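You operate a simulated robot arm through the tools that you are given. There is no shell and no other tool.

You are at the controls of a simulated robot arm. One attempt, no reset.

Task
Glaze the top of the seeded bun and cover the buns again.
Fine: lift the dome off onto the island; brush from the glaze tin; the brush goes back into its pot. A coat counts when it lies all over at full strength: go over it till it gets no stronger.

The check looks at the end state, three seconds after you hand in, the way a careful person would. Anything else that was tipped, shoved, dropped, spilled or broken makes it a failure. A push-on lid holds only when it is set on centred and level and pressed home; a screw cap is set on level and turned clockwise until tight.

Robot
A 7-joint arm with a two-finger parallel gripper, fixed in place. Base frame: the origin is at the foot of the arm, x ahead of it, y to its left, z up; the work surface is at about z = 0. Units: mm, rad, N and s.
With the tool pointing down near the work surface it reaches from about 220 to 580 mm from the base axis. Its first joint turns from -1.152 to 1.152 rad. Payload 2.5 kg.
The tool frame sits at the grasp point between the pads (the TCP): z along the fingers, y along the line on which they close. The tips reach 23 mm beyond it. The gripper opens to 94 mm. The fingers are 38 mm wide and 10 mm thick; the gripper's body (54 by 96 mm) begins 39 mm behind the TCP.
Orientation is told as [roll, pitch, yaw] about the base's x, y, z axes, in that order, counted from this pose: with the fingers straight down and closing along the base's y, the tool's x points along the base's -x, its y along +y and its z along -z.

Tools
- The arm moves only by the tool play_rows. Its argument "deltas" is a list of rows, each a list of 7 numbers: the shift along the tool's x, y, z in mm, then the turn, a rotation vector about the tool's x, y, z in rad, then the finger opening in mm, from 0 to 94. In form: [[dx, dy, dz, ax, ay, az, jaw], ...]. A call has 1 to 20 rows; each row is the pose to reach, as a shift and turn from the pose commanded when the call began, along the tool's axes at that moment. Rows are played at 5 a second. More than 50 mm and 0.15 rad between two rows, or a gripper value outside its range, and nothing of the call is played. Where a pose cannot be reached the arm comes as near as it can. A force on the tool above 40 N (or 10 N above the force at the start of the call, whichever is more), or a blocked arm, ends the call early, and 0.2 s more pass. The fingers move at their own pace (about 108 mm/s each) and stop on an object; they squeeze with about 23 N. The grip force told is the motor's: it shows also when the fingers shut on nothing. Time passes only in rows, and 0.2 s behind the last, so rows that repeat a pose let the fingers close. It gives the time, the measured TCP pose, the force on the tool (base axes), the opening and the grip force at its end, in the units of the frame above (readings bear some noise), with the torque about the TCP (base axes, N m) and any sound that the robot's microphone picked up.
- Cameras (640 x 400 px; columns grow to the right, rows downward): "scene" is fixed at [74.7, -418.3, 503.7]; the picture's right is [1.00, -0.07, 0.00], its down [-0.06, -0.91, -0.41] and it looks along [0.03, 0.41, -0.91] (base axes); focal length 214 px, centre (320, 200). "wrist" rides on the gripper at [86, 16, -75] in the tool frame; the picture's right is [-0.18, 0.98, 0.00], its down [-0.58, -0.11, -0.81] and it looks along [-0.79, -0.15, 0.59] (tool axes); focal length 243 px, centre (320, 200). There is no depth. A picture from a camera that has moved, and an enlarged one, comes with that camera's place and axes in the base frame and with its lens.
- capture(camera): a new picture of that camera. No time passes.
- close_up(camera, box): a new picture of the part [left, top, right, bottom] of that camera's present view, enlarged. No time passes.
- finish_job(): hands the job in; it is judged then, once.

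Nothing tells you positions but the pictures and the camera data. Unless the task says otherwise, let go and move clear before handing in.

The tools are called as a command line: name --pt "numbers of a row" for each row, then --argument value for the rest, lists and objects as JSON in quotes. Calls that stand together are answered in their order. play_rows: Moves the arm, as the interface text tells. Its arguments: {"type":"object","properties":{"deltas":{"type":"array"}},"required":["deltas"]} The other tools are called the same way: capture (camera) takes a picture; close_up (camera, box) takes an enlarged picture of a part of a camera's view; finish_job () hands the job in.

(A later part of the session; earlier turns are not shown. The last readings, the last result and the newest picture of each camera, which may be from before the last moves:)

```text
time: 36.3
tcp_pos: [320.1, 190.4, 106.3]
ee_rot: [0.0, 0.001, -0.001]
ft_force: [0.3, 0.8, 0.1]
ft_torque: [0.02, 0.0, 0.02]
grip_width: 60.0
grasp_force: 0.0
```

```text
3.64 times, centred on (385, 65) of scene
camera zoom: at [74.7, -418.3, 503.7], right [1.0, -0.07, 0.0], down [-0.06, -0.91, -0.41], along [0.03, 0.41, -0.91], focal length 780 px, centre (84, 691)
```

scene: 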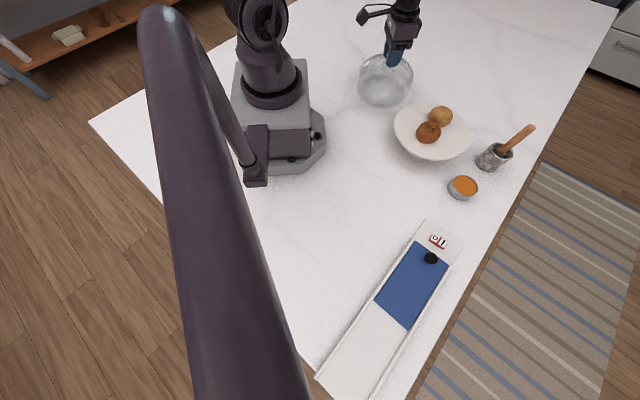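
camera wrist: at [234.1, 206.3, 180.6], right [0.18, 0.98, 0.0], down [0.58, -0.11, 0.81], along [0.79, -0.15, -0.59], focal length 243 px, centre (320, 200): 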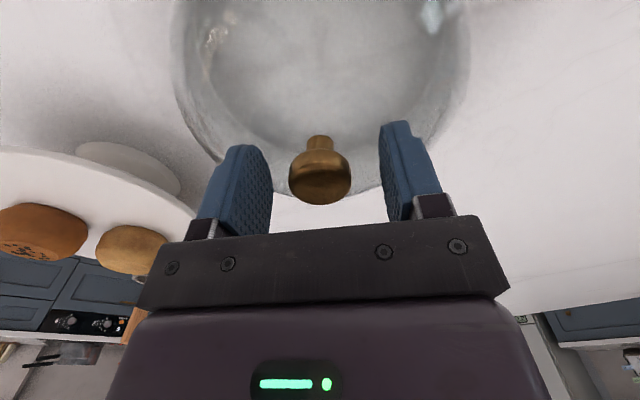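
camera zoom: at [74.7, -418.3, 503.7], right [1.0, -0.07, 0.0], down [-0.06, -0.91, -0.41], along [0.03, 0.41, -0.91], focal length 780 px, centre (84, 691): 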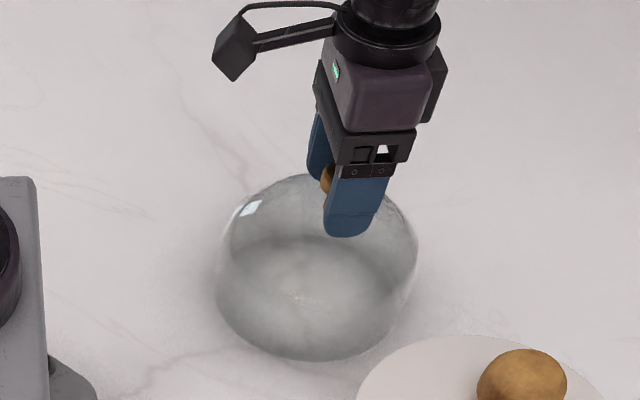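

The dome is standing on the counter, released. I'll rise straight up and go back to view the plate, tin and brush.

play_rows --pt "0 0 -10 0 0 0 60" --pt "0 0 -25 0 0 0 60" --pt "0 0 -45 0 0 0 60" --pt "0 0 -70 0 0 0 60" --pt "0 0 -100 0 0 0 60" --pt "0 0 -130 0 0 0 60" --pt "0 0 -160 0 0 0 60" --pt "0 0 -180 0 0 0 60" --pt "0 0 -190 0 0 0 60"

play_rows --pt "5 -15 0 0 0 0 60" --pt "10 -40 0 0 0 0 60" --pt "15 -70 0 0 0 0 60" --pt "20 -100 0 0 0 0 60" --pt "25 -130 0 0 0 0 60" --pt "30 -160 0 0 0 0 60" --pt "30 -190 0 0 0 0 60" --pt "30 -220 0 0 0 0 60" --pt "30 -245 0 0 0 0 60" --pt "30 -260 0 0 0 0 60" --pt "30 -260 0 0 0 0 60"

capture --camera "wrist"

capture --camera "scene"

```text
time: 38.3
tcp_pos: [319.4, 190.9, 297.4]
ee_rot: [-0.001, -0.001, 0.0]
ft_force: [0.7, -0.2, 0.1]
ft_torque: [0.03, -0.01, 0.02]
grip_width: 60.1
grasp_force: 0.0
```

```text
time: 40.7
tcp_pos: [289.6, -70.4, 296.8]
ee_rot: [0.001, -0.003, 0.0]
ft_force: [0.0, 0.6, -1.2]
ft_torque: [-0.03, -0.03, 0.0]
grip_width: 59.9
grasp_force: 0.0
```

```text
taken
camera wrist: at [203.9, -54.6, 370.5], right [0.18, 0.98, 0.0], down [0.58, -0.11, 0.81], along [0.79, -0.15, -0.59], focal length 243 px, centre (320, 200)
```

wrist: 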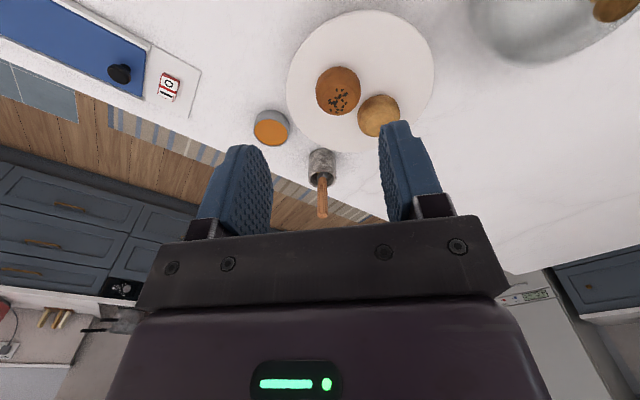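

```text
taken
```

scene: 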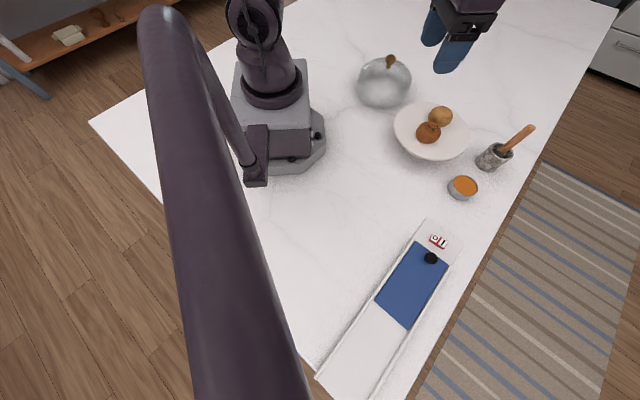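

close_up --camera "wrist" --box '[240, 0, 440, 160]'

close_up --camera "wrist" --box '[240, 100, 380, 225]'

close_up --camera "scene" --box '[440, 110, 550, 210]'

close_up --camera "scene" --box '[385, 90, 480, 170]'

```text
2.50 times, centred on (340, 80) of wrist
camera zoom: at [203.9, -54.6, 370.5], right [0.18, 0.98, 0.0], down [0.58, -0.11, 0.81], along [0.79, -0.15, -0.59], focal length 606 px, centre (270, 500)
```

zoom: 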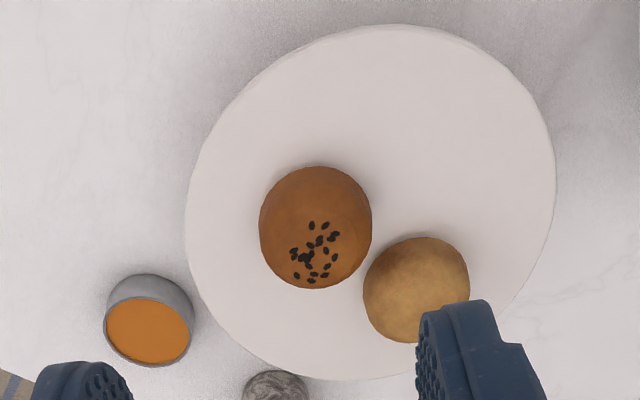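

```text
3.20 times, centred on (310, 162) of wrist
camera zoom: at [203.9, -54.6, 370.5], right [0.18, 0.98, 0.0], down [0.58, -0.11, 0.81], along [0.79, -0.15, -0.59], focal length 776 px, centre (352, 320)
```

zoom: 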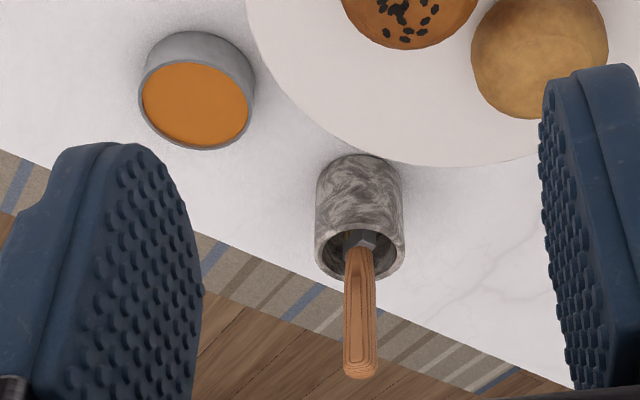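

```text
4.00 times, centred on (495, 160) of scene
camera zoom: at [74.7, -418.3, 503.7], right [1.0, -0.07, 0.0], down [-0.06, -0.91, -0.41], along [0.03, 0.41, -0.91], focal length 858 px, centre (-380, 360)
```

zoom: 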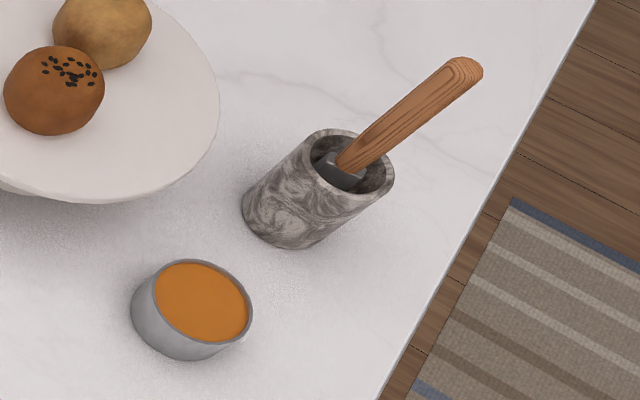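

```text
5.00 times, centred on (432, 130) of scene
camera zoom: at [74.7, -418.3, 503.7], right [1.0, -0.07, 0.0], down [-0.06, -0.91, -0.41], along [0.03, 0.41, -0.91], focal length 1072 px, centre (-242, 550)
```

zoom: 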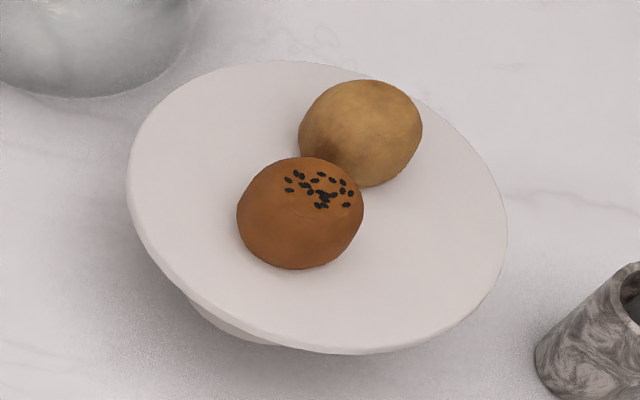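

Bun top is near [374, -63, 100], radius about 28 mm. The tin's glaze surface is near [458, -188, 25], and the handle end near [559, -115, 141]. I need a closer look at the brush before grasping, so I'll go to a vantage just short of it.

play_rows --pt "-20 -5 0 0 0 0 60" --pt "-45 -10 0 0 0 0 60" --pt "-70 -15 0 0 0 0 60" --pt "-95 -20 0 0 0 0 60" --pt "-120 -26 10 0 0 0 60" --pt "-145 -32 20 0 0 0 60" --pt "-170 -38 35 0 0 0 60" --pt "-190 -43 50 0 0 0 60" --pt "-200 -46 60 0 0 0 60" --pt "-200 -46 60 0 0 0 60"

capture --camera "wrist"

close_up --camera "wrist" --box '[250, 70, 390, 230]'

```text
time: 42.9
tcp_pos: [489.1, -114.1, 237.2]
ee_rot: [0.001, -0.001, 0.0]
ft_force: [0.5, 0.7, 0.4]
ft_torque: [0.0, -0.01, 0.0]
grip_width: 59.8
grasp_force: 0.0
```

```text
taken
camera wrist: at [404.1, -99.4, 310.7], right [0.18, 0.98, 0.0], down [0.58, -0.11, 0.81], along [0.79, -0.15, -0.59], focal length 243 px, centre (320, 200)
```

wrist: 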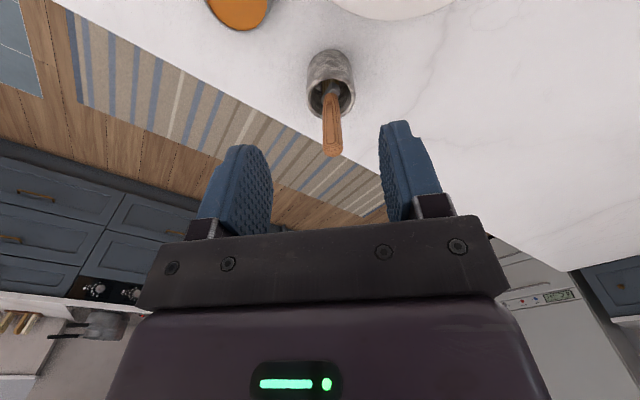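

```text
2.50 times, centred on (320, 150) of wrist
camera zoom: at [404.1, -99.4, 310.7], right [0.18, 0.98, 0.0], down [0.58, -0.11, 0.81], along [0.79, -0.15, -0.59], focal length 606 px, centre (320, 325)
```

zoom: 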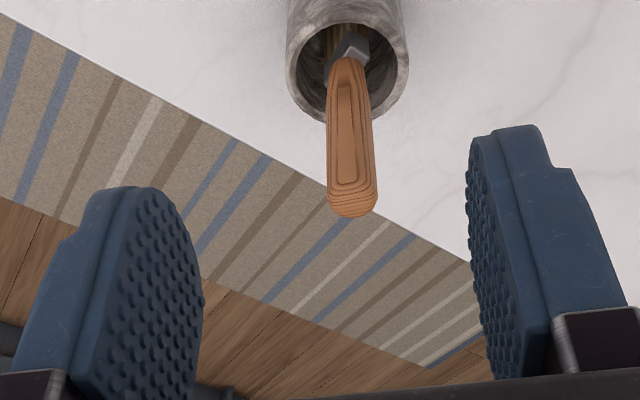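

close_up --camera "wrist" --box '[280, 40, 380, 165]'

close_up --camera "scene" --box '[460, 110, 550, 180]'

```text
3.20 times, centred on (330, 102) of wrist
camera zoom: at [404.1, -99.4, 310.7], right [0.18, 0.98, 0.0], down [0.58, -0.11, 0.81], along [0.79, -0.15, -0.59], focal length 776 px, centre (288, 512)
```

zoom: 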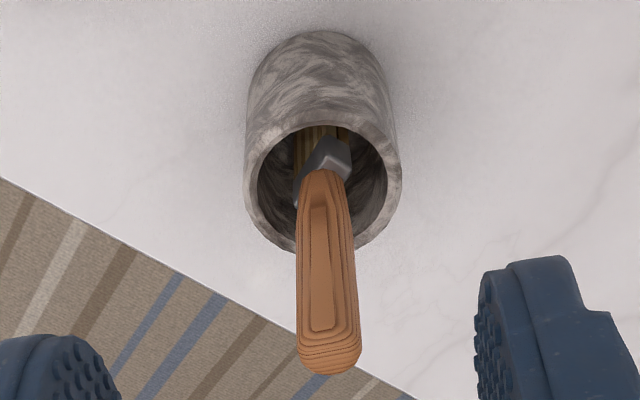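

```text
5.71 times, centred on (505, 145) of scene
camera zoom: at [74.7, -418.3, 503.7], right [1.0, -0.07, 0.0], down [-0.06, -0.91, -0.41], along [0.03, 0.41, -0.91], focal length 1226 px, centre (-737, 514)
```

zoom: 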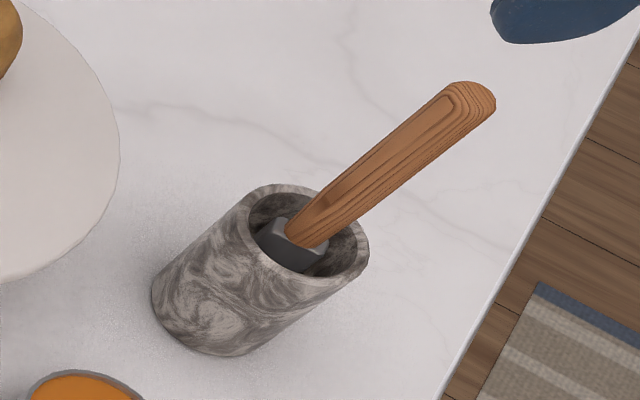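

close_up --camera "wrist" --box '[305, 70, 355, 160]'

close_up --camera "scene" --box '[490, 115, 545, 160]'

```text
4.44 times, centred on (330, 115) of wrist
camera zoom: at [404.1, -99.4, 310.7], right [0.18, 0.98, 0.0], down [0.58, -0.11, 0.81], along [0.79, -0.15, -0.59], focal length 1078 px, centre (276, 578)
```

zoom: 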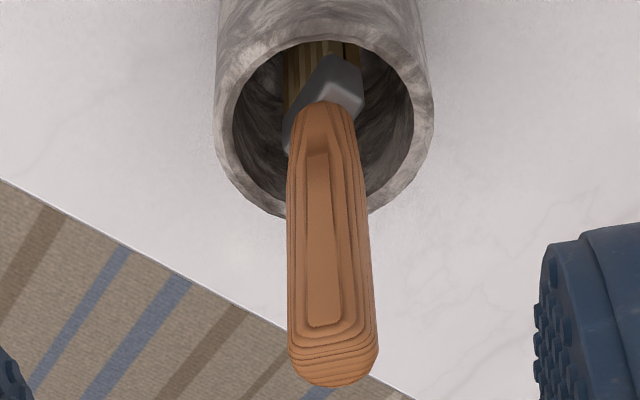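

```text
8.89 times, centred on (518, 138) of scene
camera zoom: at [74.7, -418.3, 503.7], right [1.0, -0.07, 0.0], down [-0.06, -0.91, -0.41], along [0.03, 0.41, -0.91], focal length 1906 px, centre (-1436, 756)
```

zoom: 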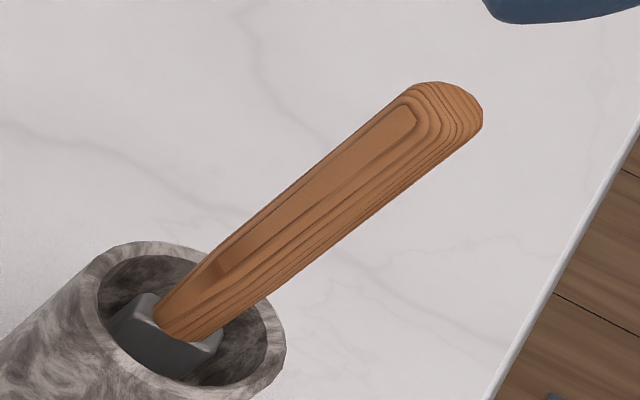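

The brush stands almost vertical at about [557, -115]. Its flat handle sides face ±y, turned only about 5°, and the pot rim is at z ≈ 60. I'll hover above the handle end and check alignment.

play_rows --pt "-12 0 5 0 0 -0.02 60" --pt "-27 0 14 0 0 -0.04 60" --pt "-42 -0.4 24 0 0 -0.06 60" --pt "-55 -0.6 34 0 0 -0.08 60" --pt "-64 -0.8 40 0 0 -0.1 60" --pt "-67 -0.8 44 0 0 -0.1 60" --pt "-67 -0.8 44 0 0 -0.1 60"

capture --camera "wrist"

close_up --camera "scene" --box '[450, 50, 580, 180]'

```text
time: 44.5
tcp_pos: [558.0, -117.0, 191.6]
ee_rot: [-0.001, 0.001, 0.101]
ft_force: [-0.8, -0.6, 0.1]
ft_torque: [0.0, 0.01, -0.02]
grip_width: 60.0
grasp_force: 0.1
```

```text
taken
camera wrist: at [470.0, -109.9, 266.3], right [0.08, 1.0, 0.0], down [0.59, -0.05, 0.81], along [0.8, -0.07, -0.59], focal length 243 px, centre (320, 200)
```

wrist: 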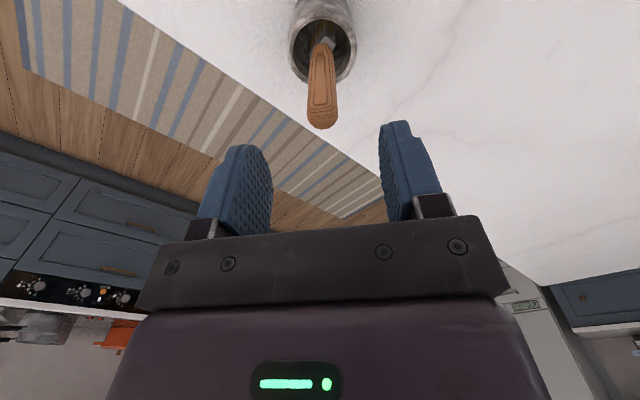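

```text
3.08 times, centred on (515, 115) of scene
camera zoom: at [74.7, -418.3, 503.7], right [1.0, -0.07, 0.0], down [-0.06, -0.91, -0.41], along [0.03, 0.41, -0.91], focal length 660 px, centre (-280, 462)
```

zoom: 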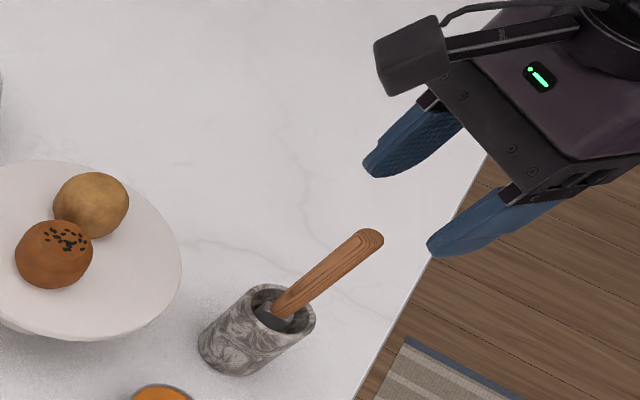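

close_up --camera "wrist" --box '[270, 0, 370, 140]'

```text
2.86 times, centred on (320, 70) of wrist
camera zoom: at [470.0, -109.9, 266.3], right [0.08, 1.0, 0.0], down [0.59, -0.05, 0.81], along [0.8, -0.07, -0.59], focal length 693 px, centre (320, 571)
```

zoom: 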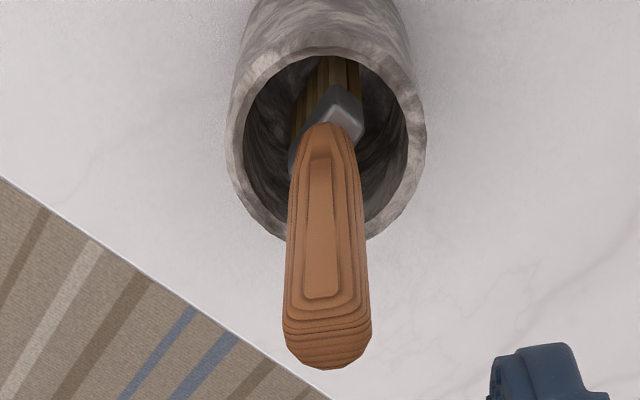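

The handle is centred within about 1.5 mm. I'll descend around it and close.

play_rows --pt "0 1.4 10 0 0 0 60" --pt "0 1.4 22 0 0 0 60" --pt "0 1.4 36 0 0 0 60" --pt "0 1.4 50 0 0 0 60" --pt "0 1.4 62 0 0 0 60" --pt "0 1.4 70 0 0 0 60" --pt "0 1.4 73 0 0 0 60" --pt "0 1.4 73 0 0 0 60"

capture --camera "wrist"

close_up --camera "scene" --box '[450, 80, 570, 190]'

```text
time: 46.3
tcp_pos: [555.9, -115.3, 119.2]
ee_rot: [-0.002, -0.003, 0.101]
ft_force: [0.2, -0.1, 0.2]
ft_torque: [0.01, -0.02, 0.0]
grip_width: 60.1
grasp_force: 0.0
```

```text
taken
camera wrist: at [469.7, -107.9, 193.5], right [0.08, 1.0, 0.0], down [0.59, -0.05, 0.81], along [0.8, -0.07, -0.59], focal length 243 px, centre (320, 200)
```

wrist: 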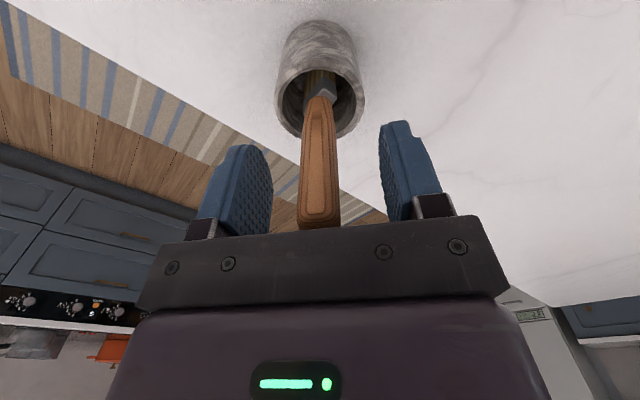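

```text
3.64 times, centred on (510, 135) of scene
camera zoom: at [74.7, -418.3, 503.7], right [1.0, -0.07, 0.0], down [-0.06, -0.91, -0.41], along [0.03, 0.41, -0.91], focal length 780 px, centre (-371, 436)
```

zoom: 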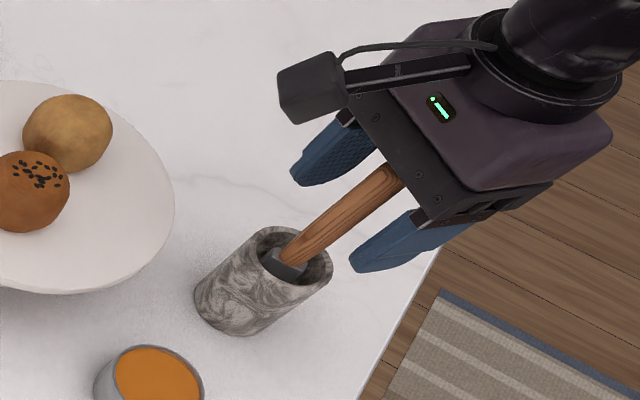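

play_rows --pt "0 0 0 0 0 0 40" --pt "0 0 0 0 0 0 25" --pt "0 0 0 0 0 0 10" --pt "0 0 0 0 0 0 0" --pt "0 0 0 0 0 0 0" --pt "0 0 0 0 0 0 0"

capture --camera "wrist"

close_up --camera "scene" --box '[450, 80, 570, 190]'

```text
time: 47.7
tcp_pos: [556.0, -115.0, 119.9]
ee_rot: [0.0, 0.0, 0.101]
ft_force: [0.5, -0.3, 0.3]
ft_torque: [-0.02, 0.0, -0.01]
grip_width: 18.0
grasp_force: 23.2
```

```text
taken
camera wrist: at [469.6, -107.9, 193.7], right [0.08, 1.0, 0.0], down [0.59, -0.05, 0.81], along [0.8, -0.07, -0.59], focal length 243 px, centre (320, 200)
```

wrist: 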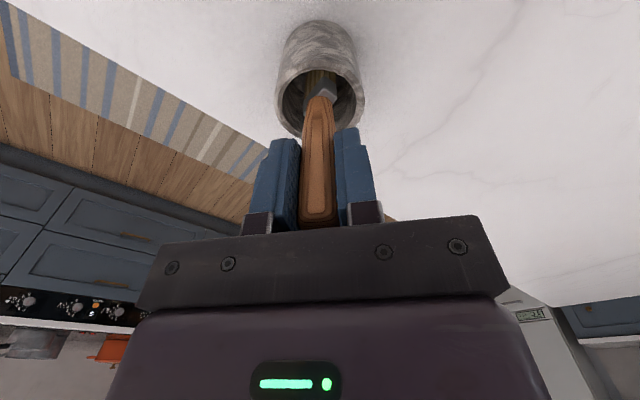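

```text
3.64 times, centred on (510, 135) of scene
camera zoom: at [74.7, -418.3, 503.7], right [1.0, -0.07, 0.0], down [-0.06, -0.91, -0.41], along [0.03, 0.41, -0.91], focal length 780 px, centre (-371, 436)
```

zoom: 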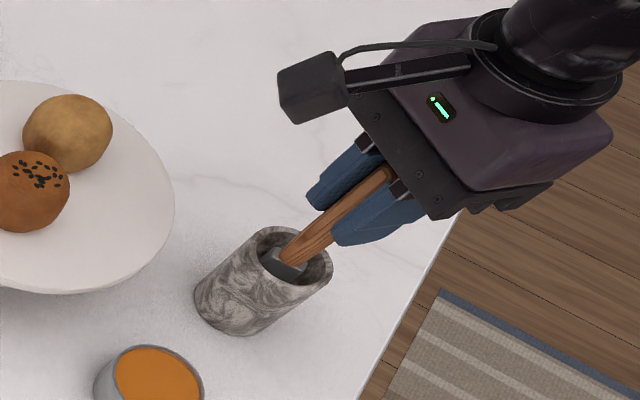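

The brush is gripped (18 mm, 23 N). I'll lift straight up slowly and check that it comes along.

play_rows --pt "0 0 -1 0 0 0 0" --pt "0 0 -3 0 0 0 0" --pt "0 0 -6 0 0 0 0" --pt "0 0 -10 0 0 0 0" --pt "0 0 -10 0 0 0 0"

close_up --camera "scene" --box '[450, 80, 570, 190]'

close_up --camera "wrist" --box '[260, 10, 380, 240]'

```text
time: 48.9
tcp_pos: [555.3, -115.0, 128.6]
ee_rot: [0.001, -0.001, 0.1]
ft_force: [-0.8, -0.5, 0.2]
ft_torque: [-0.01, 0.0, -0.01]
grip_width: 17.8
grasp_force: 23.1
```

```text
3.64 times, centred on (510, 135) of scene
camera zoom: at [74.7, -418.3, 503.7], right [1.0, -0.07, 0.0], down [-0.06, -0.91, -0.41], along [0.03, 0.41, -0.91], focal length 780 px, centre (-371, 436)
```

zoom: 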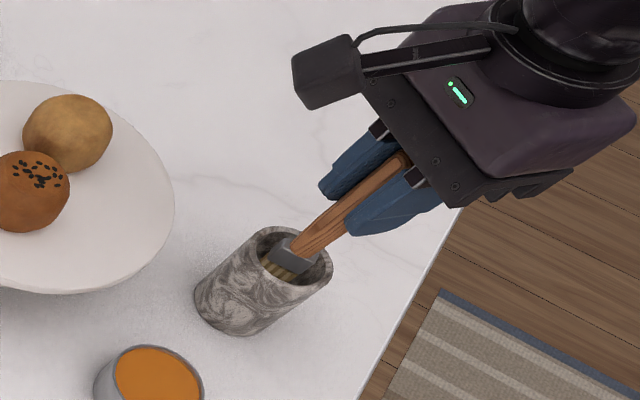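

```text
1.74 times, centred on (320, 125) of wrist
camera zoom: at [469.5, -108.0, 203.7], right [0.08, 1.0, 0.0], down [0.59, -0.05, 0.81], along [0.8, -0.07, -0.59], focal length 422 px, centre (320, 330)
```

zoom: 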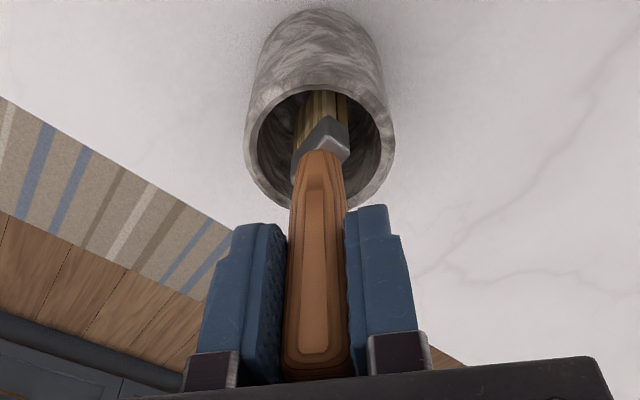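

The brush comes up cleanly. I'll raise it fully out of the pot.

play_rows --pt "0 0 -4 0 0 0 0" --pt "0 0 -10 0 0 0 0" --pt "0 0 -17 0 0 0 0" --pt "0 0 -25 0 0 0 0" --pt "0 0 -33 0 0 0 0" --pt "0 0 -41 0 0 0 0" --pt "0 0 -49 0 0 0 0" --pt "0 0 -57 0 0 0 0" --pt "0 0 -65 0 0 0 0" --pt "0 0 -72 0 0 0 0" --pt "0 0 -78 0 0 0 0" --pt "0 0 -81 0 0 0 0" --pt "0 0 -81 0 0 0 0"

capture --camera "scene"

close_up --camera "scene" --box '[450, 40, 580, 180]'

close_up --camera "wrist" --box '[240, 0, 400, 240]'

```text
time: 51.7
tcp_pos: [556.7, -114.9, 211.5]
ee_rot: [0.001, -0.001, 0.101]
ft_force: [0.7, -0.4, -0.5]
ft_torque: [0.03, -0.03, -0.01]
grip_width: 17.8
grasp_force: 23.2
```

```text
taken
```

scene: 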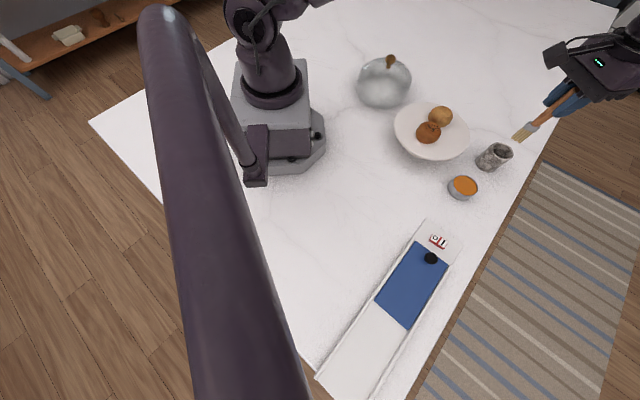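

```text
2.86 times, centred on (515, 110) of scene
camera zoom: at [74.7, -418.3, 503.7], right [1.0, -0.07, 0.0], down [-0.06, -0.91, -0.41], along [0.03, 0.41, -0.91], focal length 613 px, centre (-237, 457)
```

zoom: 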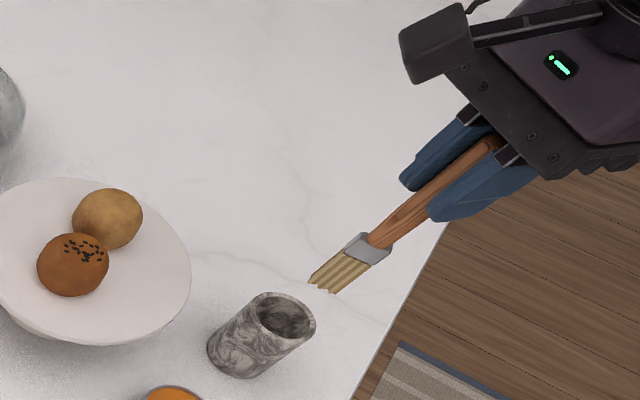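

```text
1.67 times, centred on (320, 120) of wrist
camera zoom: at [469.9, -107.9, 285.2], right [0.08, 1.0, 0.0], down [0.59, -0.05, 0.81], along [0.8, -0.07, -0.59], focal length 404 px, centre (320, 333)
```

zoom: 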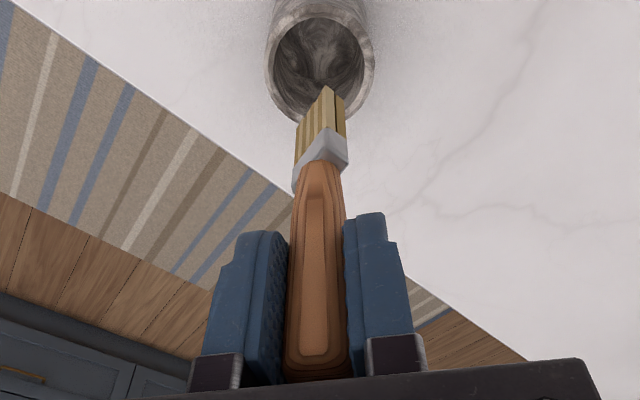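

The brush is out. Its bristle tip is about 108 mm below the TCP, roughly 22 × 9 mm, with the wide axis at about 140° in plan. Next I'll carry it over to the glaze tin and hover.

play_rows --pt "4 -2.4 0 0 0 0 0" --pt "12 -7.2 0 0 0 0 0" --pt "22 -13.2 0 0 0 0 0" --pt "34 -20.3 0 0 0 0 0" --pt "46 -27.5 0 0 0 0 0" --pt "58 -34.7 0 0 0 0 0" --pt "70 -41.9 0 0 0 0 0" --pt "82 -49 0 0 0 0 0" --pt "92 -55 0 0 0 0 0" --pt "100 -59.8 0 0 0 0 0" --pt "104 -62.2 0 0 0 0 0" --pt "105.8 -63.3 0 0 0 0 0" --pt "105.8 -63.3 0 0 0 0 0"

capture --camera "scene"

close_up --camera "scene" --box '[420, 80, 540, 210]'

close_up --camera "wrist" --box '[240, 0, 400, 240]'

```text
time: 54.5
tcp_pos: [457.5, -188.4, 211.3]
ee_rot: [0.0, -0.001, 0.1]
ft_force: [-0.5, -0.3, -0.5]
ft_torque: [-0.02, 0.01, 0.0]
grip_width: 17.9
grasp_force: 23.3
```

```text
taken
```

scene: 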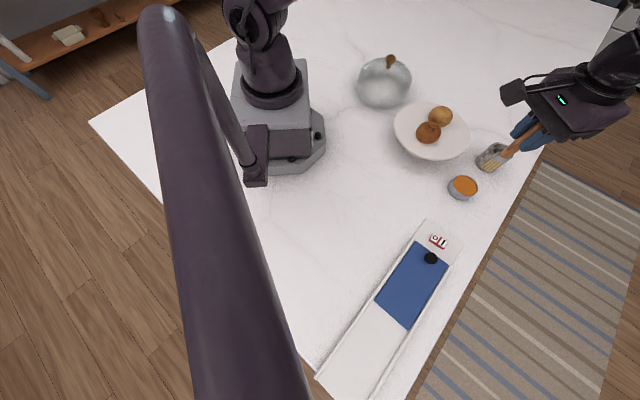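

```text
3.08 times, centred on (480, 145) of scene
camera zoom: at [74.7, -418.3, 503.7], right [1.0, -0.07, 0.0], down [-0.06, -0.91, -0.41], along [0.03, 0.41, -0.91], focal length 660 px, centre (-172, 369)
```

zoom: 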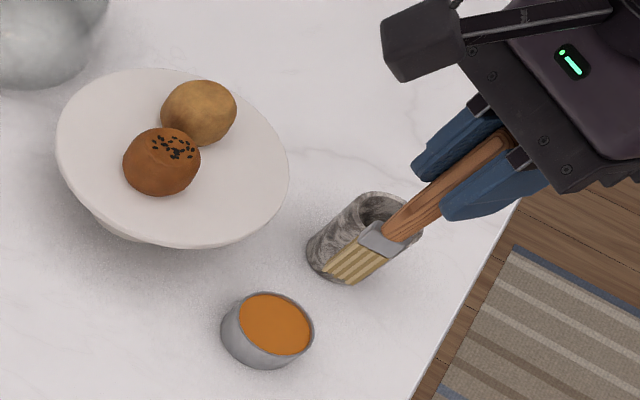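

```text
1.67 times, centred on (320, 120) of wrist
camera zoom: at [370.5, -181.5, 284.4], right [0.08, 1.0, 0.0], down [0.59, -0.05, 0.81], along [0.8, -0.07, -0.59], focal length 404 px, centre (320, 333)
```

zoom: 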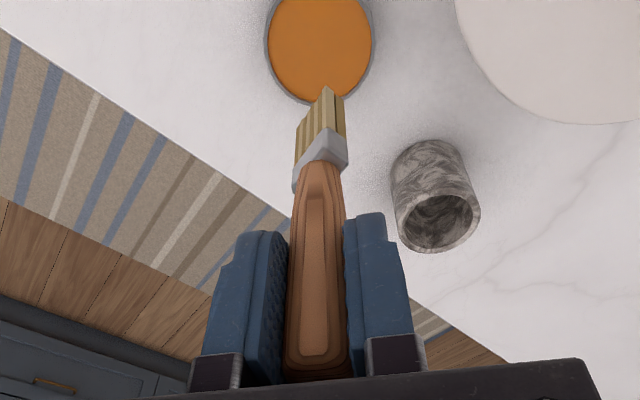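

Tip and tin line up at about [457, -189]. I'll lower the bristles into the glaze, with the tip stopping around z ≈ 15.

play_rows --pt "0.5 0 8 0 0 0 0" --pt "1 0 18 0 0 0 0" --pt "1 0 29 0 0 0 0" --pt "1 0 40 0 0 0 0" --pt "1 0 51 0 0 0 0" --pt "1 0 61 0 0 0 0" --pt "1 0 69 0 0 0 0" --pt "1 0 75 0 0 0 0" --pt "1 0 80 0 0 0 0" --pt "1 0 84 0 0 0 0" --pt "1 0 87 0 0 0 0"

close_up --camera "scene" --box '[420, 110, 540, 210]'

close_up --camera "wrist" --box '[240, 0, 400, 240]'

```text
time: 56.9
tcp_pos: [457.1, -188.7, 126.0]
ee_rot: [-0.002, -0.004, 0.1]
ft_force: [2.1, 1.2, 23.6]
ft_torque: [0.12, -0.17, 0.01]
grip_width: 18.2
grasp_force: 23.1
```

```text
4.00 times, centred on (480, 160) of scene
camera zoom: at [74.6, -418.3, 503.8], right [1.0, -0.07, 0.0], down [-0.06, -0.91, -0.41], along [0.03, 0.41, -0.91], focal length 858 px, centre (-320, 360)
```

zoom: 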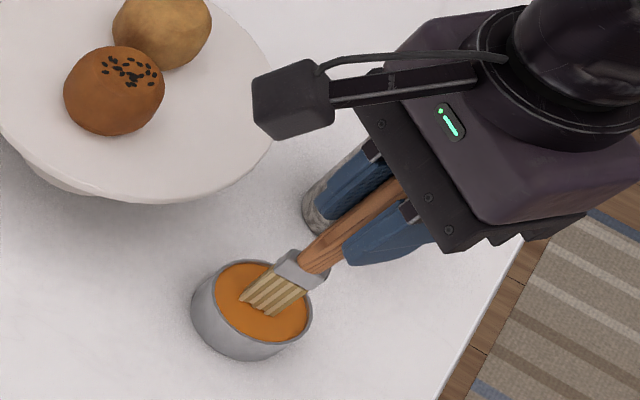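

```text
1.67 times, centred on (320, 120) of wrist
camera zoom: at [370.7, -181.6, 198.8], right [0.08, 1.0, 0.0], down [0.58, -0.05, 0.81], along [0.81, -0.07, -0.59], focal length 404 px, centre (320, 333)
```

zoom: 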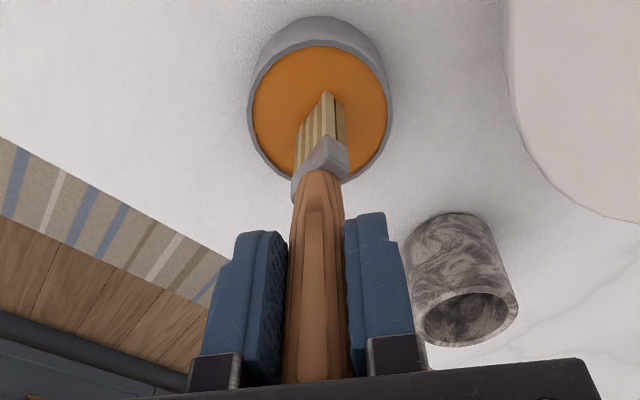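

The bristles met resistance (about 24 N) at TCP z ≈ 126, so the glaze bed is there. I'll ease off to light contact and wipe slightly so it loads.

play_rows --pt "0 0 -1 0 0 0 0" --pt "0 0 -2 0 0 0 0" --pt "0 0 -2 0 0 0 0"

close_up --camera "scene" --box '[440, 140, 510, 210]'

```text
time: 57.7
tcp_pos: [457.1, -188.7, 125.4]
ee_rot: [0.0, 0.001, 0.1]
ft_force: [4.1, -0.8, 9.7]
ft_torque: [-0.07, -0.37, -0.02]
grip_width: 18.0
grasp_force: 22.5
```

```text
5.71 times, centred on (475, 175) of scene
camera zoom: at [74.7, -418.3, 503.8], right [1.0, -0.07, 0.0], down [-0.06, -0.91, -0.41], along [0.03, 0.41, -0.91], focal length 1226 px, centre (-566, 343)
```

zoom: 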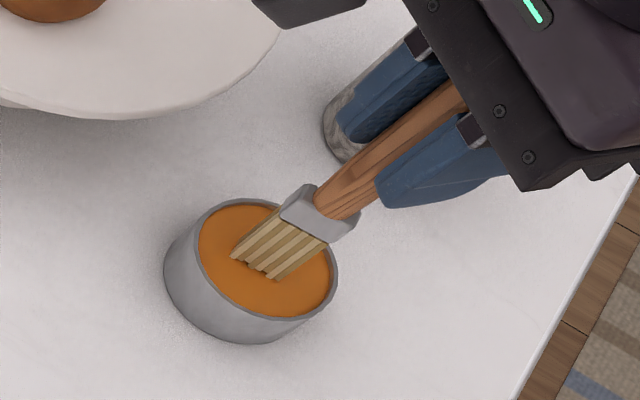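

play_rows --pt "0 0 -0.7 0 0 0 0" --pt "3 0 -0.7 0 0 0 0" --pt "-3 0 -0.7 0 0 0 0" --pt "0 3 -0.7 0 0 0 0" --pt "0 -3 -0.7 0 0 0 0" --pt "0 0 -0.7 0 0 0 0" --pt "0 0 -2 0 0 0 0" --pt "0 0 -6 0 0 0 0" --pt "0 0 -12 0 0 0 0" --pt "0 0 -18 0 0 0 0" --pt "0 0 -24 0 0 0 0" --pt "0 0 -24 0 0 0 0"

close_up --camera "scene" --box '[440, 120, 520, 210]'

close_up --camera "wrist" --box '[270, 0, 370, 140]'

```text
time: 60.3
tcp_pos: [456.5, -188.7, 149.3]
ee_rot: [0.001, -0.001, 0.099]
ft_force: [0.4, -0.2, 0.5]
ft_torque: [0.01, 0.01, 0.0]
grip_width: 18.0
grasp_force: 23.0
```

```text
4.44 times, centred on (480, 165) of scene
camera zoom: at [74.7, -418.3, 503.7], right [1.0, -0.07, 0.0], down [-0.06, -0.91, -0.41], along [0.03, 0.41, -0.91], focal length 953 px, centre (-391, 356)
```

zoom: 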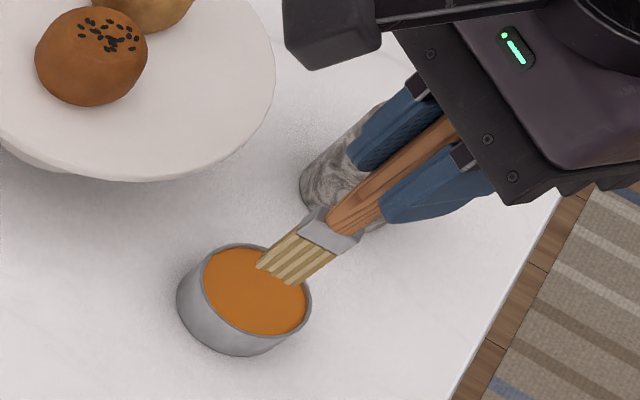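

```text
2.86 times, centred on (320, 70) of wrist
camera zoom: at [369.8, -181.7, 223.5], right [0.08, 1.0, 0.0], down [0.59, -0.05, 0.81], along [0.8, -0.07, -0.59], focal length 693 px, centre (320, 571)
```

zoom: 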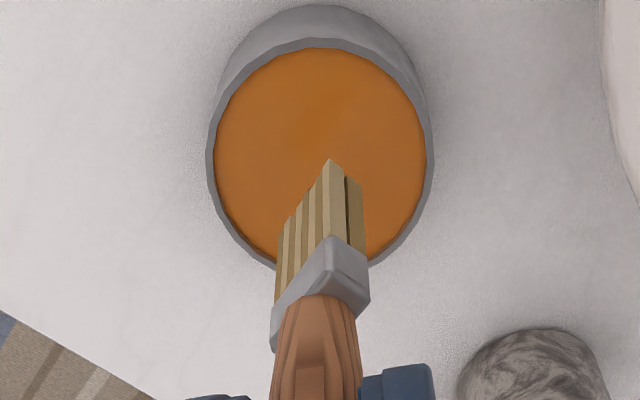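

close_up --camera "scene" --box '[460, 160, 490, 190]'

close_up --camera "wrist" --box '[300, 20, 345, 65]'

```text
13.33 times, centred on (475, 175) of scene
camera zoom: at [74.7, -418.3, 503.7], right [1.0, -0.07, 0.0], down [-0.06, -0.91, -0.41], along [0.03, 0.41, -0.91], focal length 2860 px, centre (-1747, 533)
```

zoom: 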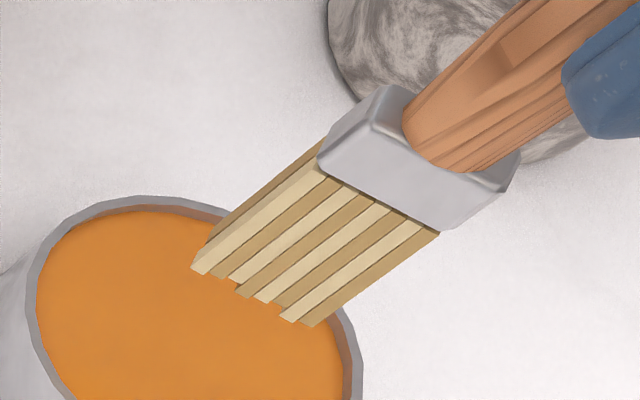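

```text
8.89 times, centred on (322, 42) of wrist
camera zoom: at [369.8, -181.7, 223.5], right [0.08, 1.0, 0.0], down [0.59, -0.05, 0.81], along [0.8, -0.07, -0.59], focal length 2157 px, centre (298, 1600)
```

zoom: 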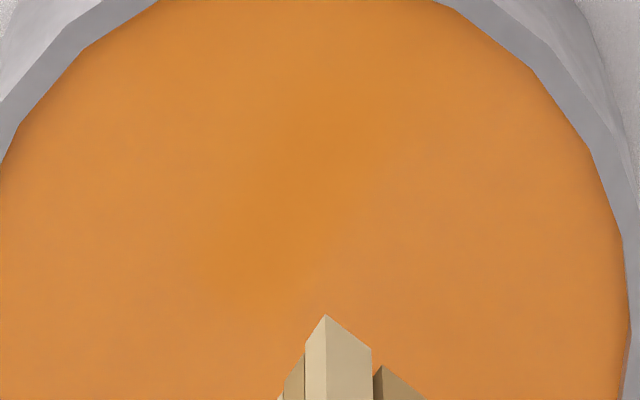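

The bristles show no visible tint yet. I'll dip again with gentle contact and a longer dwell to make sure they load.

play_rows --pt "0 0 6 0 0 0 0" --pt "0 0 12 0 0 0 0" --pt "0 0 17 0 0 0 0" --pt "0 0 20 0 0 0 0" --pt "0 0 22 0 0 0 0"

```text
time: 61.5
tcp_pos: [456.0, -188.9, 126.8]
ee_rot: [-0.001, 0.001, 0.102]
ft_force: [-0.3, -0.1, 0.8]
ft_torque: [0.0, -0.01, -0.06]
grip_width: 17.7
grasp_force: 23.0
```

play_rows --pt "0 0 0.6 0 0 0 0" --pt "0 0 1.2 0 0 0 0" --pt "0 0 1.2 0 0 0 0"

```text
time: 62.3
tcp_pos: [457.2, -188.5, 125.8]
ee_rot: [0.0, -0.001, 0.099]
ft_force: [-0.8, 1.5, -1.0]
ft_torque: [-0.01, 0.03, 0.03]
grip_width: 18.1
grasp_force: 22.8
```

play_rows --pt "0 0 0.6 0 0 0 0" --pt "0 0 1.0 0 0 0 0" --pt "0 0 1.0 0 0 0 0"

```text
time: 63.1
tcp_pos: [456.2, -188.0, 124.5]
ee_rot: [-0.001, 0.0, 0.099]
ft_force: [-0.1, -0.3, -0.6]
ft_torque: [-0.04, -0.01, 0.02]
grip_width: 17.9
grasp_force: 23.2
```

play_rows --pt "0 0 0.6 0 0 0 0" --pt "0 0 1.0 0 0 0 0" --pt "0 0 1.0 0 0 0 0"

close_up --camera "scene" --box '[445, 160, 495, 210]'

```text
time: 63.9
tcp_pos: [456.2, -187.9, 125.9]
ee_rot: [0.0, -0.003, 0.1]
ft_force: [-2.2, 1.8, 8.6]
ft_torque: [0.17, 0.29, 0.02]
grip_width: 18.4
grasp_force: 22.9
```

```text
8.00 times, centred on (470, 185) of scene
camera zoom: at [74.7, -418.3, 503.7], right [1.0, -0.07, 0.0], down [-0.06, -0.91, -0.41], along [0.03, 0.41, -0.91], focal length 1716 px, centre (-880, 320)
```

zoom: 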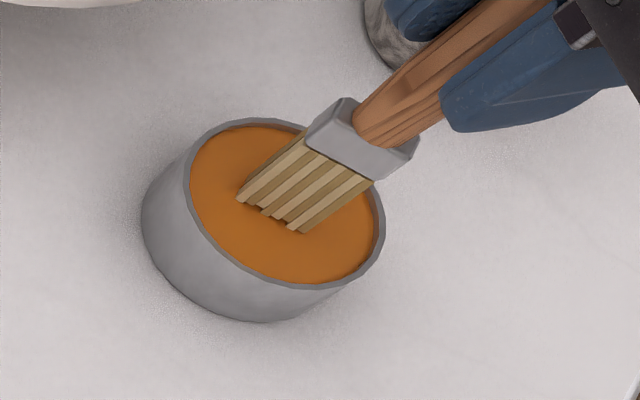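

Contact again at 8.6 N. I'll dwell a moment, lift clear, pause over the tin, then move above the seeded bun.

play_rows --pt "0 0 0 0 0 0 0" --pt "0 0 0 0 0 0 0" --pt "0 0 0 0 0 0 0" --pt "0 0 0 0 0 0 0" --pt "0 0 -2 0 0 0 0" --pt "0 0 -6 0 0 0 0" --pt "0 0 -10 0 0 0 0" --pt "0 0 -10 0 0 0 0" --pt "0 0 -10 0 0 0 0" --pt "0 0 -10 0 0 0 0" --pt "0 0 -10 0 0 0 0" --pt "0 0 -20 0 0 0 0" --pt "0 0 -35 0 0 0 0" --pt "0 0 -50 0 0 0 0" --pt "0 0 -65 0 0 0 0" --pt "0 0 -80 0 0 0 0" --pt "0 0 -95 0 0 0 0" --pt "0 0 -105 0 0 0 0" --pt "0 0 -108 0 0 0 0"

play_rows --pt "2 4 0 0 0 0 0" --pt "6 12 0 0 0 0 0" --pt "12 23 0 0 0 0 0" --pt "19 36 0 0 0 0 0" --pt "26 49.5 0 0 0 0 0" --pt "33 63 0 0 0 0 0" --pt "40 76 0 0 0 0 0" --pt "47 89 0 0 0 0 0" --pt "54 102 0 0 0 0 0" --pt "60 114 0 0 0 0 0" --pt "65 123.5 0 0 0 0 0" --pt "68.5 130 0 0 0 0 0" --pt "70.5 133.7 0 0 0 0 0" --pt "70.5 133.7 0 0 0 0 0"

capture --camera "wrist"

close_up --camera "scene" --box '[390, 50, 510, 170]'

```text
time: 67.9
tcp_pos: [456.5, -188.3, 233.5]
ee_rot: [0.0, 0.002, 0.1]
ft_force: [0.2, -0.9, -0.6]
ft_torque: [-0.06, 0.0, 0.01]
grip_width: 18.1
grasp_force: 23.5
```

```text
time: 70.9
tcp_pos: [373.9, -63.9, 232.5]
ee_rot: [-0.001, -0.003, 0.1]
ft_force: [0.5, -0.2, -1.1]
ft_torque: [-0.01, -0.04, -0.02]
grip_width: 18.2
grasp_force: 23.2
```

```text
taken
camera wrist: at [286.1, -55.7, 306.5], right [0.08, 1.0, 0.0], down [0.59, -0.05, 0.81], along [0.8, -0.07, -0.59], focal length 243 px, centre (320, 200)
```

wrist: 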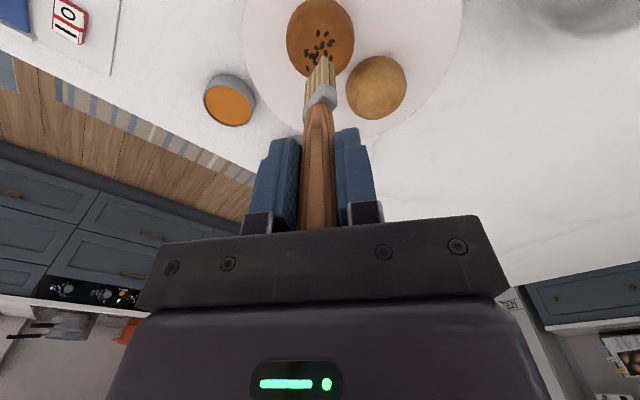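

```text
3.33 times, centred on (450, 110) of scene
camera zoom: at [74.7, -418.3, 503.7], right [1.0, -0.07, 0.0], down [-0.06, -0.91, -0.41], along [0.03, 0.41, -0.91], focal length 715 px, centre (-113, 500)
```

zoom: 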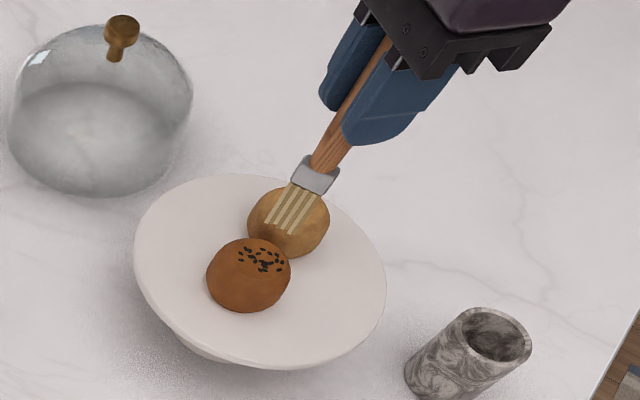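

close_up --camera "wrist" --box '[270, 0, 420, 130]'

close_up --camera "scene" --box '[415, 90, 465, 150]'

```text
3.08 times, centred on (345, 65) of wrist
camera zoom: at [286.1, -55.7, 306.5], right [0.08, 1.0, 0.0], down [0.59, -0.05, 0.81], along [0.8, -0.07, -0.59], focal length 746 px, centre (243, 615)
```

zoom: 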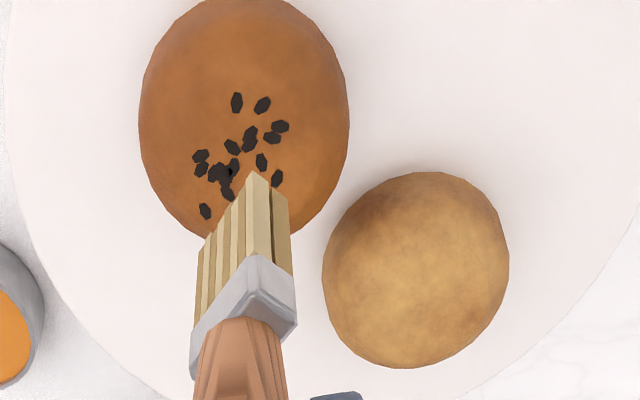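

```text
6.67 times, centred on (440, 120) of scene
camera zoom: at [74.7, -418.3, 503.7], right [1.0, -0.07, 0.0], down [-0.06, -0.91, -0.41], along [0.03, 0.41, -0.91], focal length 1430 px, centre (-480, 733)
```

zoom: 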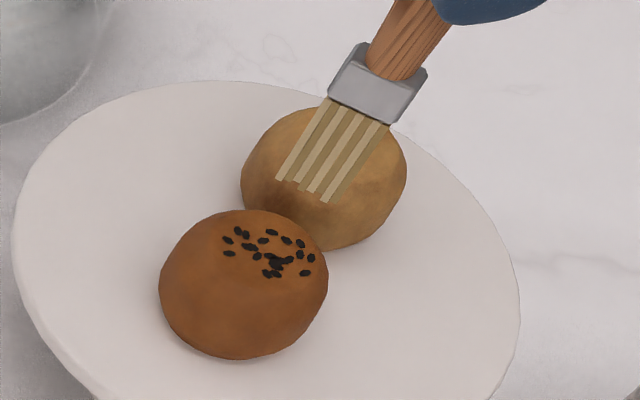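

The brush hangs over the seeded bun, whose centre I put at about [373, -65]. I'll lower it gently and feel for the crown.

play_rows --pt "0 -0.5 4 0 0 0 0" --pt "0 -1 9 0 0 0 0" --pt "0 -1 14 0 0 0 0" --pt "0 -1 19 0 0 0 0" --pt "0 -1 23 0 0 0 0" --pt "0 -1 25 0 0 0 0"

close_up --camera "scene" --box '[415, 90, 465, 150]'

```text
time: 72.3
tcp_pos: [373.9, -64.4, 207.6]
ee_rot: [-0.001, -0.002, 0.1]
ft_force: [0.3, 0.7, -0.6]
ft_torque: [0.0, -0.03, -0.04]
grip_width: 18.1
grasp_force: 23.0
```

```text
6.67 times, centred on (440, 120) of scene
camera zoom: at [74.7, -418.3, 503.7], right [1.0, -0.07, 0.0], down [-0.06, -0.91, -0.41], along [0.03, 0.41, -0.91], focal length 1430 px, centre (-480, 733)
```

zoom: 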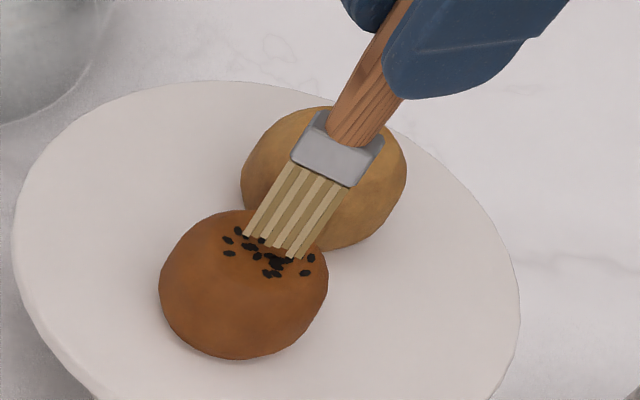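

play_rows --pt "0 0 1 0 0 0 0" --pt "0 0 2 0 0 0 0" --pt "0 0 2 0 0 0 0"

```text
time: 73.1
tcp_pos: [373.1, -63.5, 205.3]
ee_rot: [0.002, -0.001, 0.1]
ft_force: [0.0, 0.3, -1.5]
ft_torque: [-0.01, -0.02, 0.04]
grip_width: 18.0
grasp_force: 22.6
```

play_rows --pt "0 0 0.7 0 0 0 0" --pt "0 0 1.5 0 0 0 0" --pt "0 0 1.5 0 0 0 0"

close_up --camera "scene" --box '[415, 90, 465, 150]'

```text
time: 73.9
tcp_pos: [372.2, -64.4, 204.5]
ee_rot: [0.0, -0.001, 0.099]
ft_force: [0.0, -0.6, 0.2]
ft_torque: [0.0, -0.02, -0.01]
grip_width: 18.0
grasp_force: 23.0
```

```text
6.67 times, centred on (440, 120) of scene
camera zoom: at [74.7, -418.3, 503.7], right [1.0, -0.07, 0.0], down [-0.06, -0.91, -0.41], along [0.03, 0.41, -0.91], focal length 1430 px, centre (-480, 733)
```

zoom: 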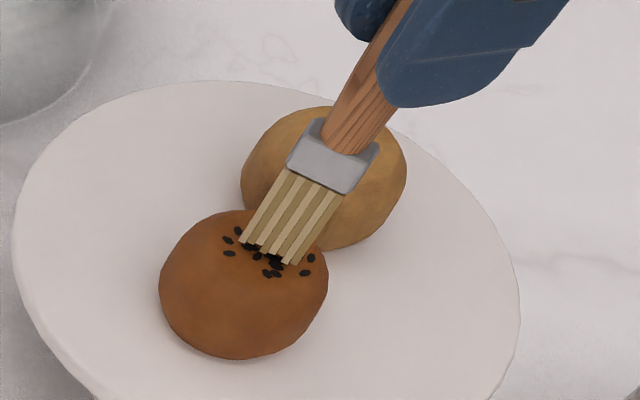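

play_rows --pt "0 0 0.5 0 0 0 0" --pt "0 0 1 0 0 0 0" --pt "0 0 1 0 0 0 0"

```text
time: 74.7
tcp_pos: [372.5, -63.9, 202.9]
ee_rot: [0.001, -0.001, 0.1]
ft_force: [-0.3, -0.6, 0.3]
ft_torque: [0.02, -0.01, -0.02]
grip_width: 17.8
grasp_force: 23.0
```

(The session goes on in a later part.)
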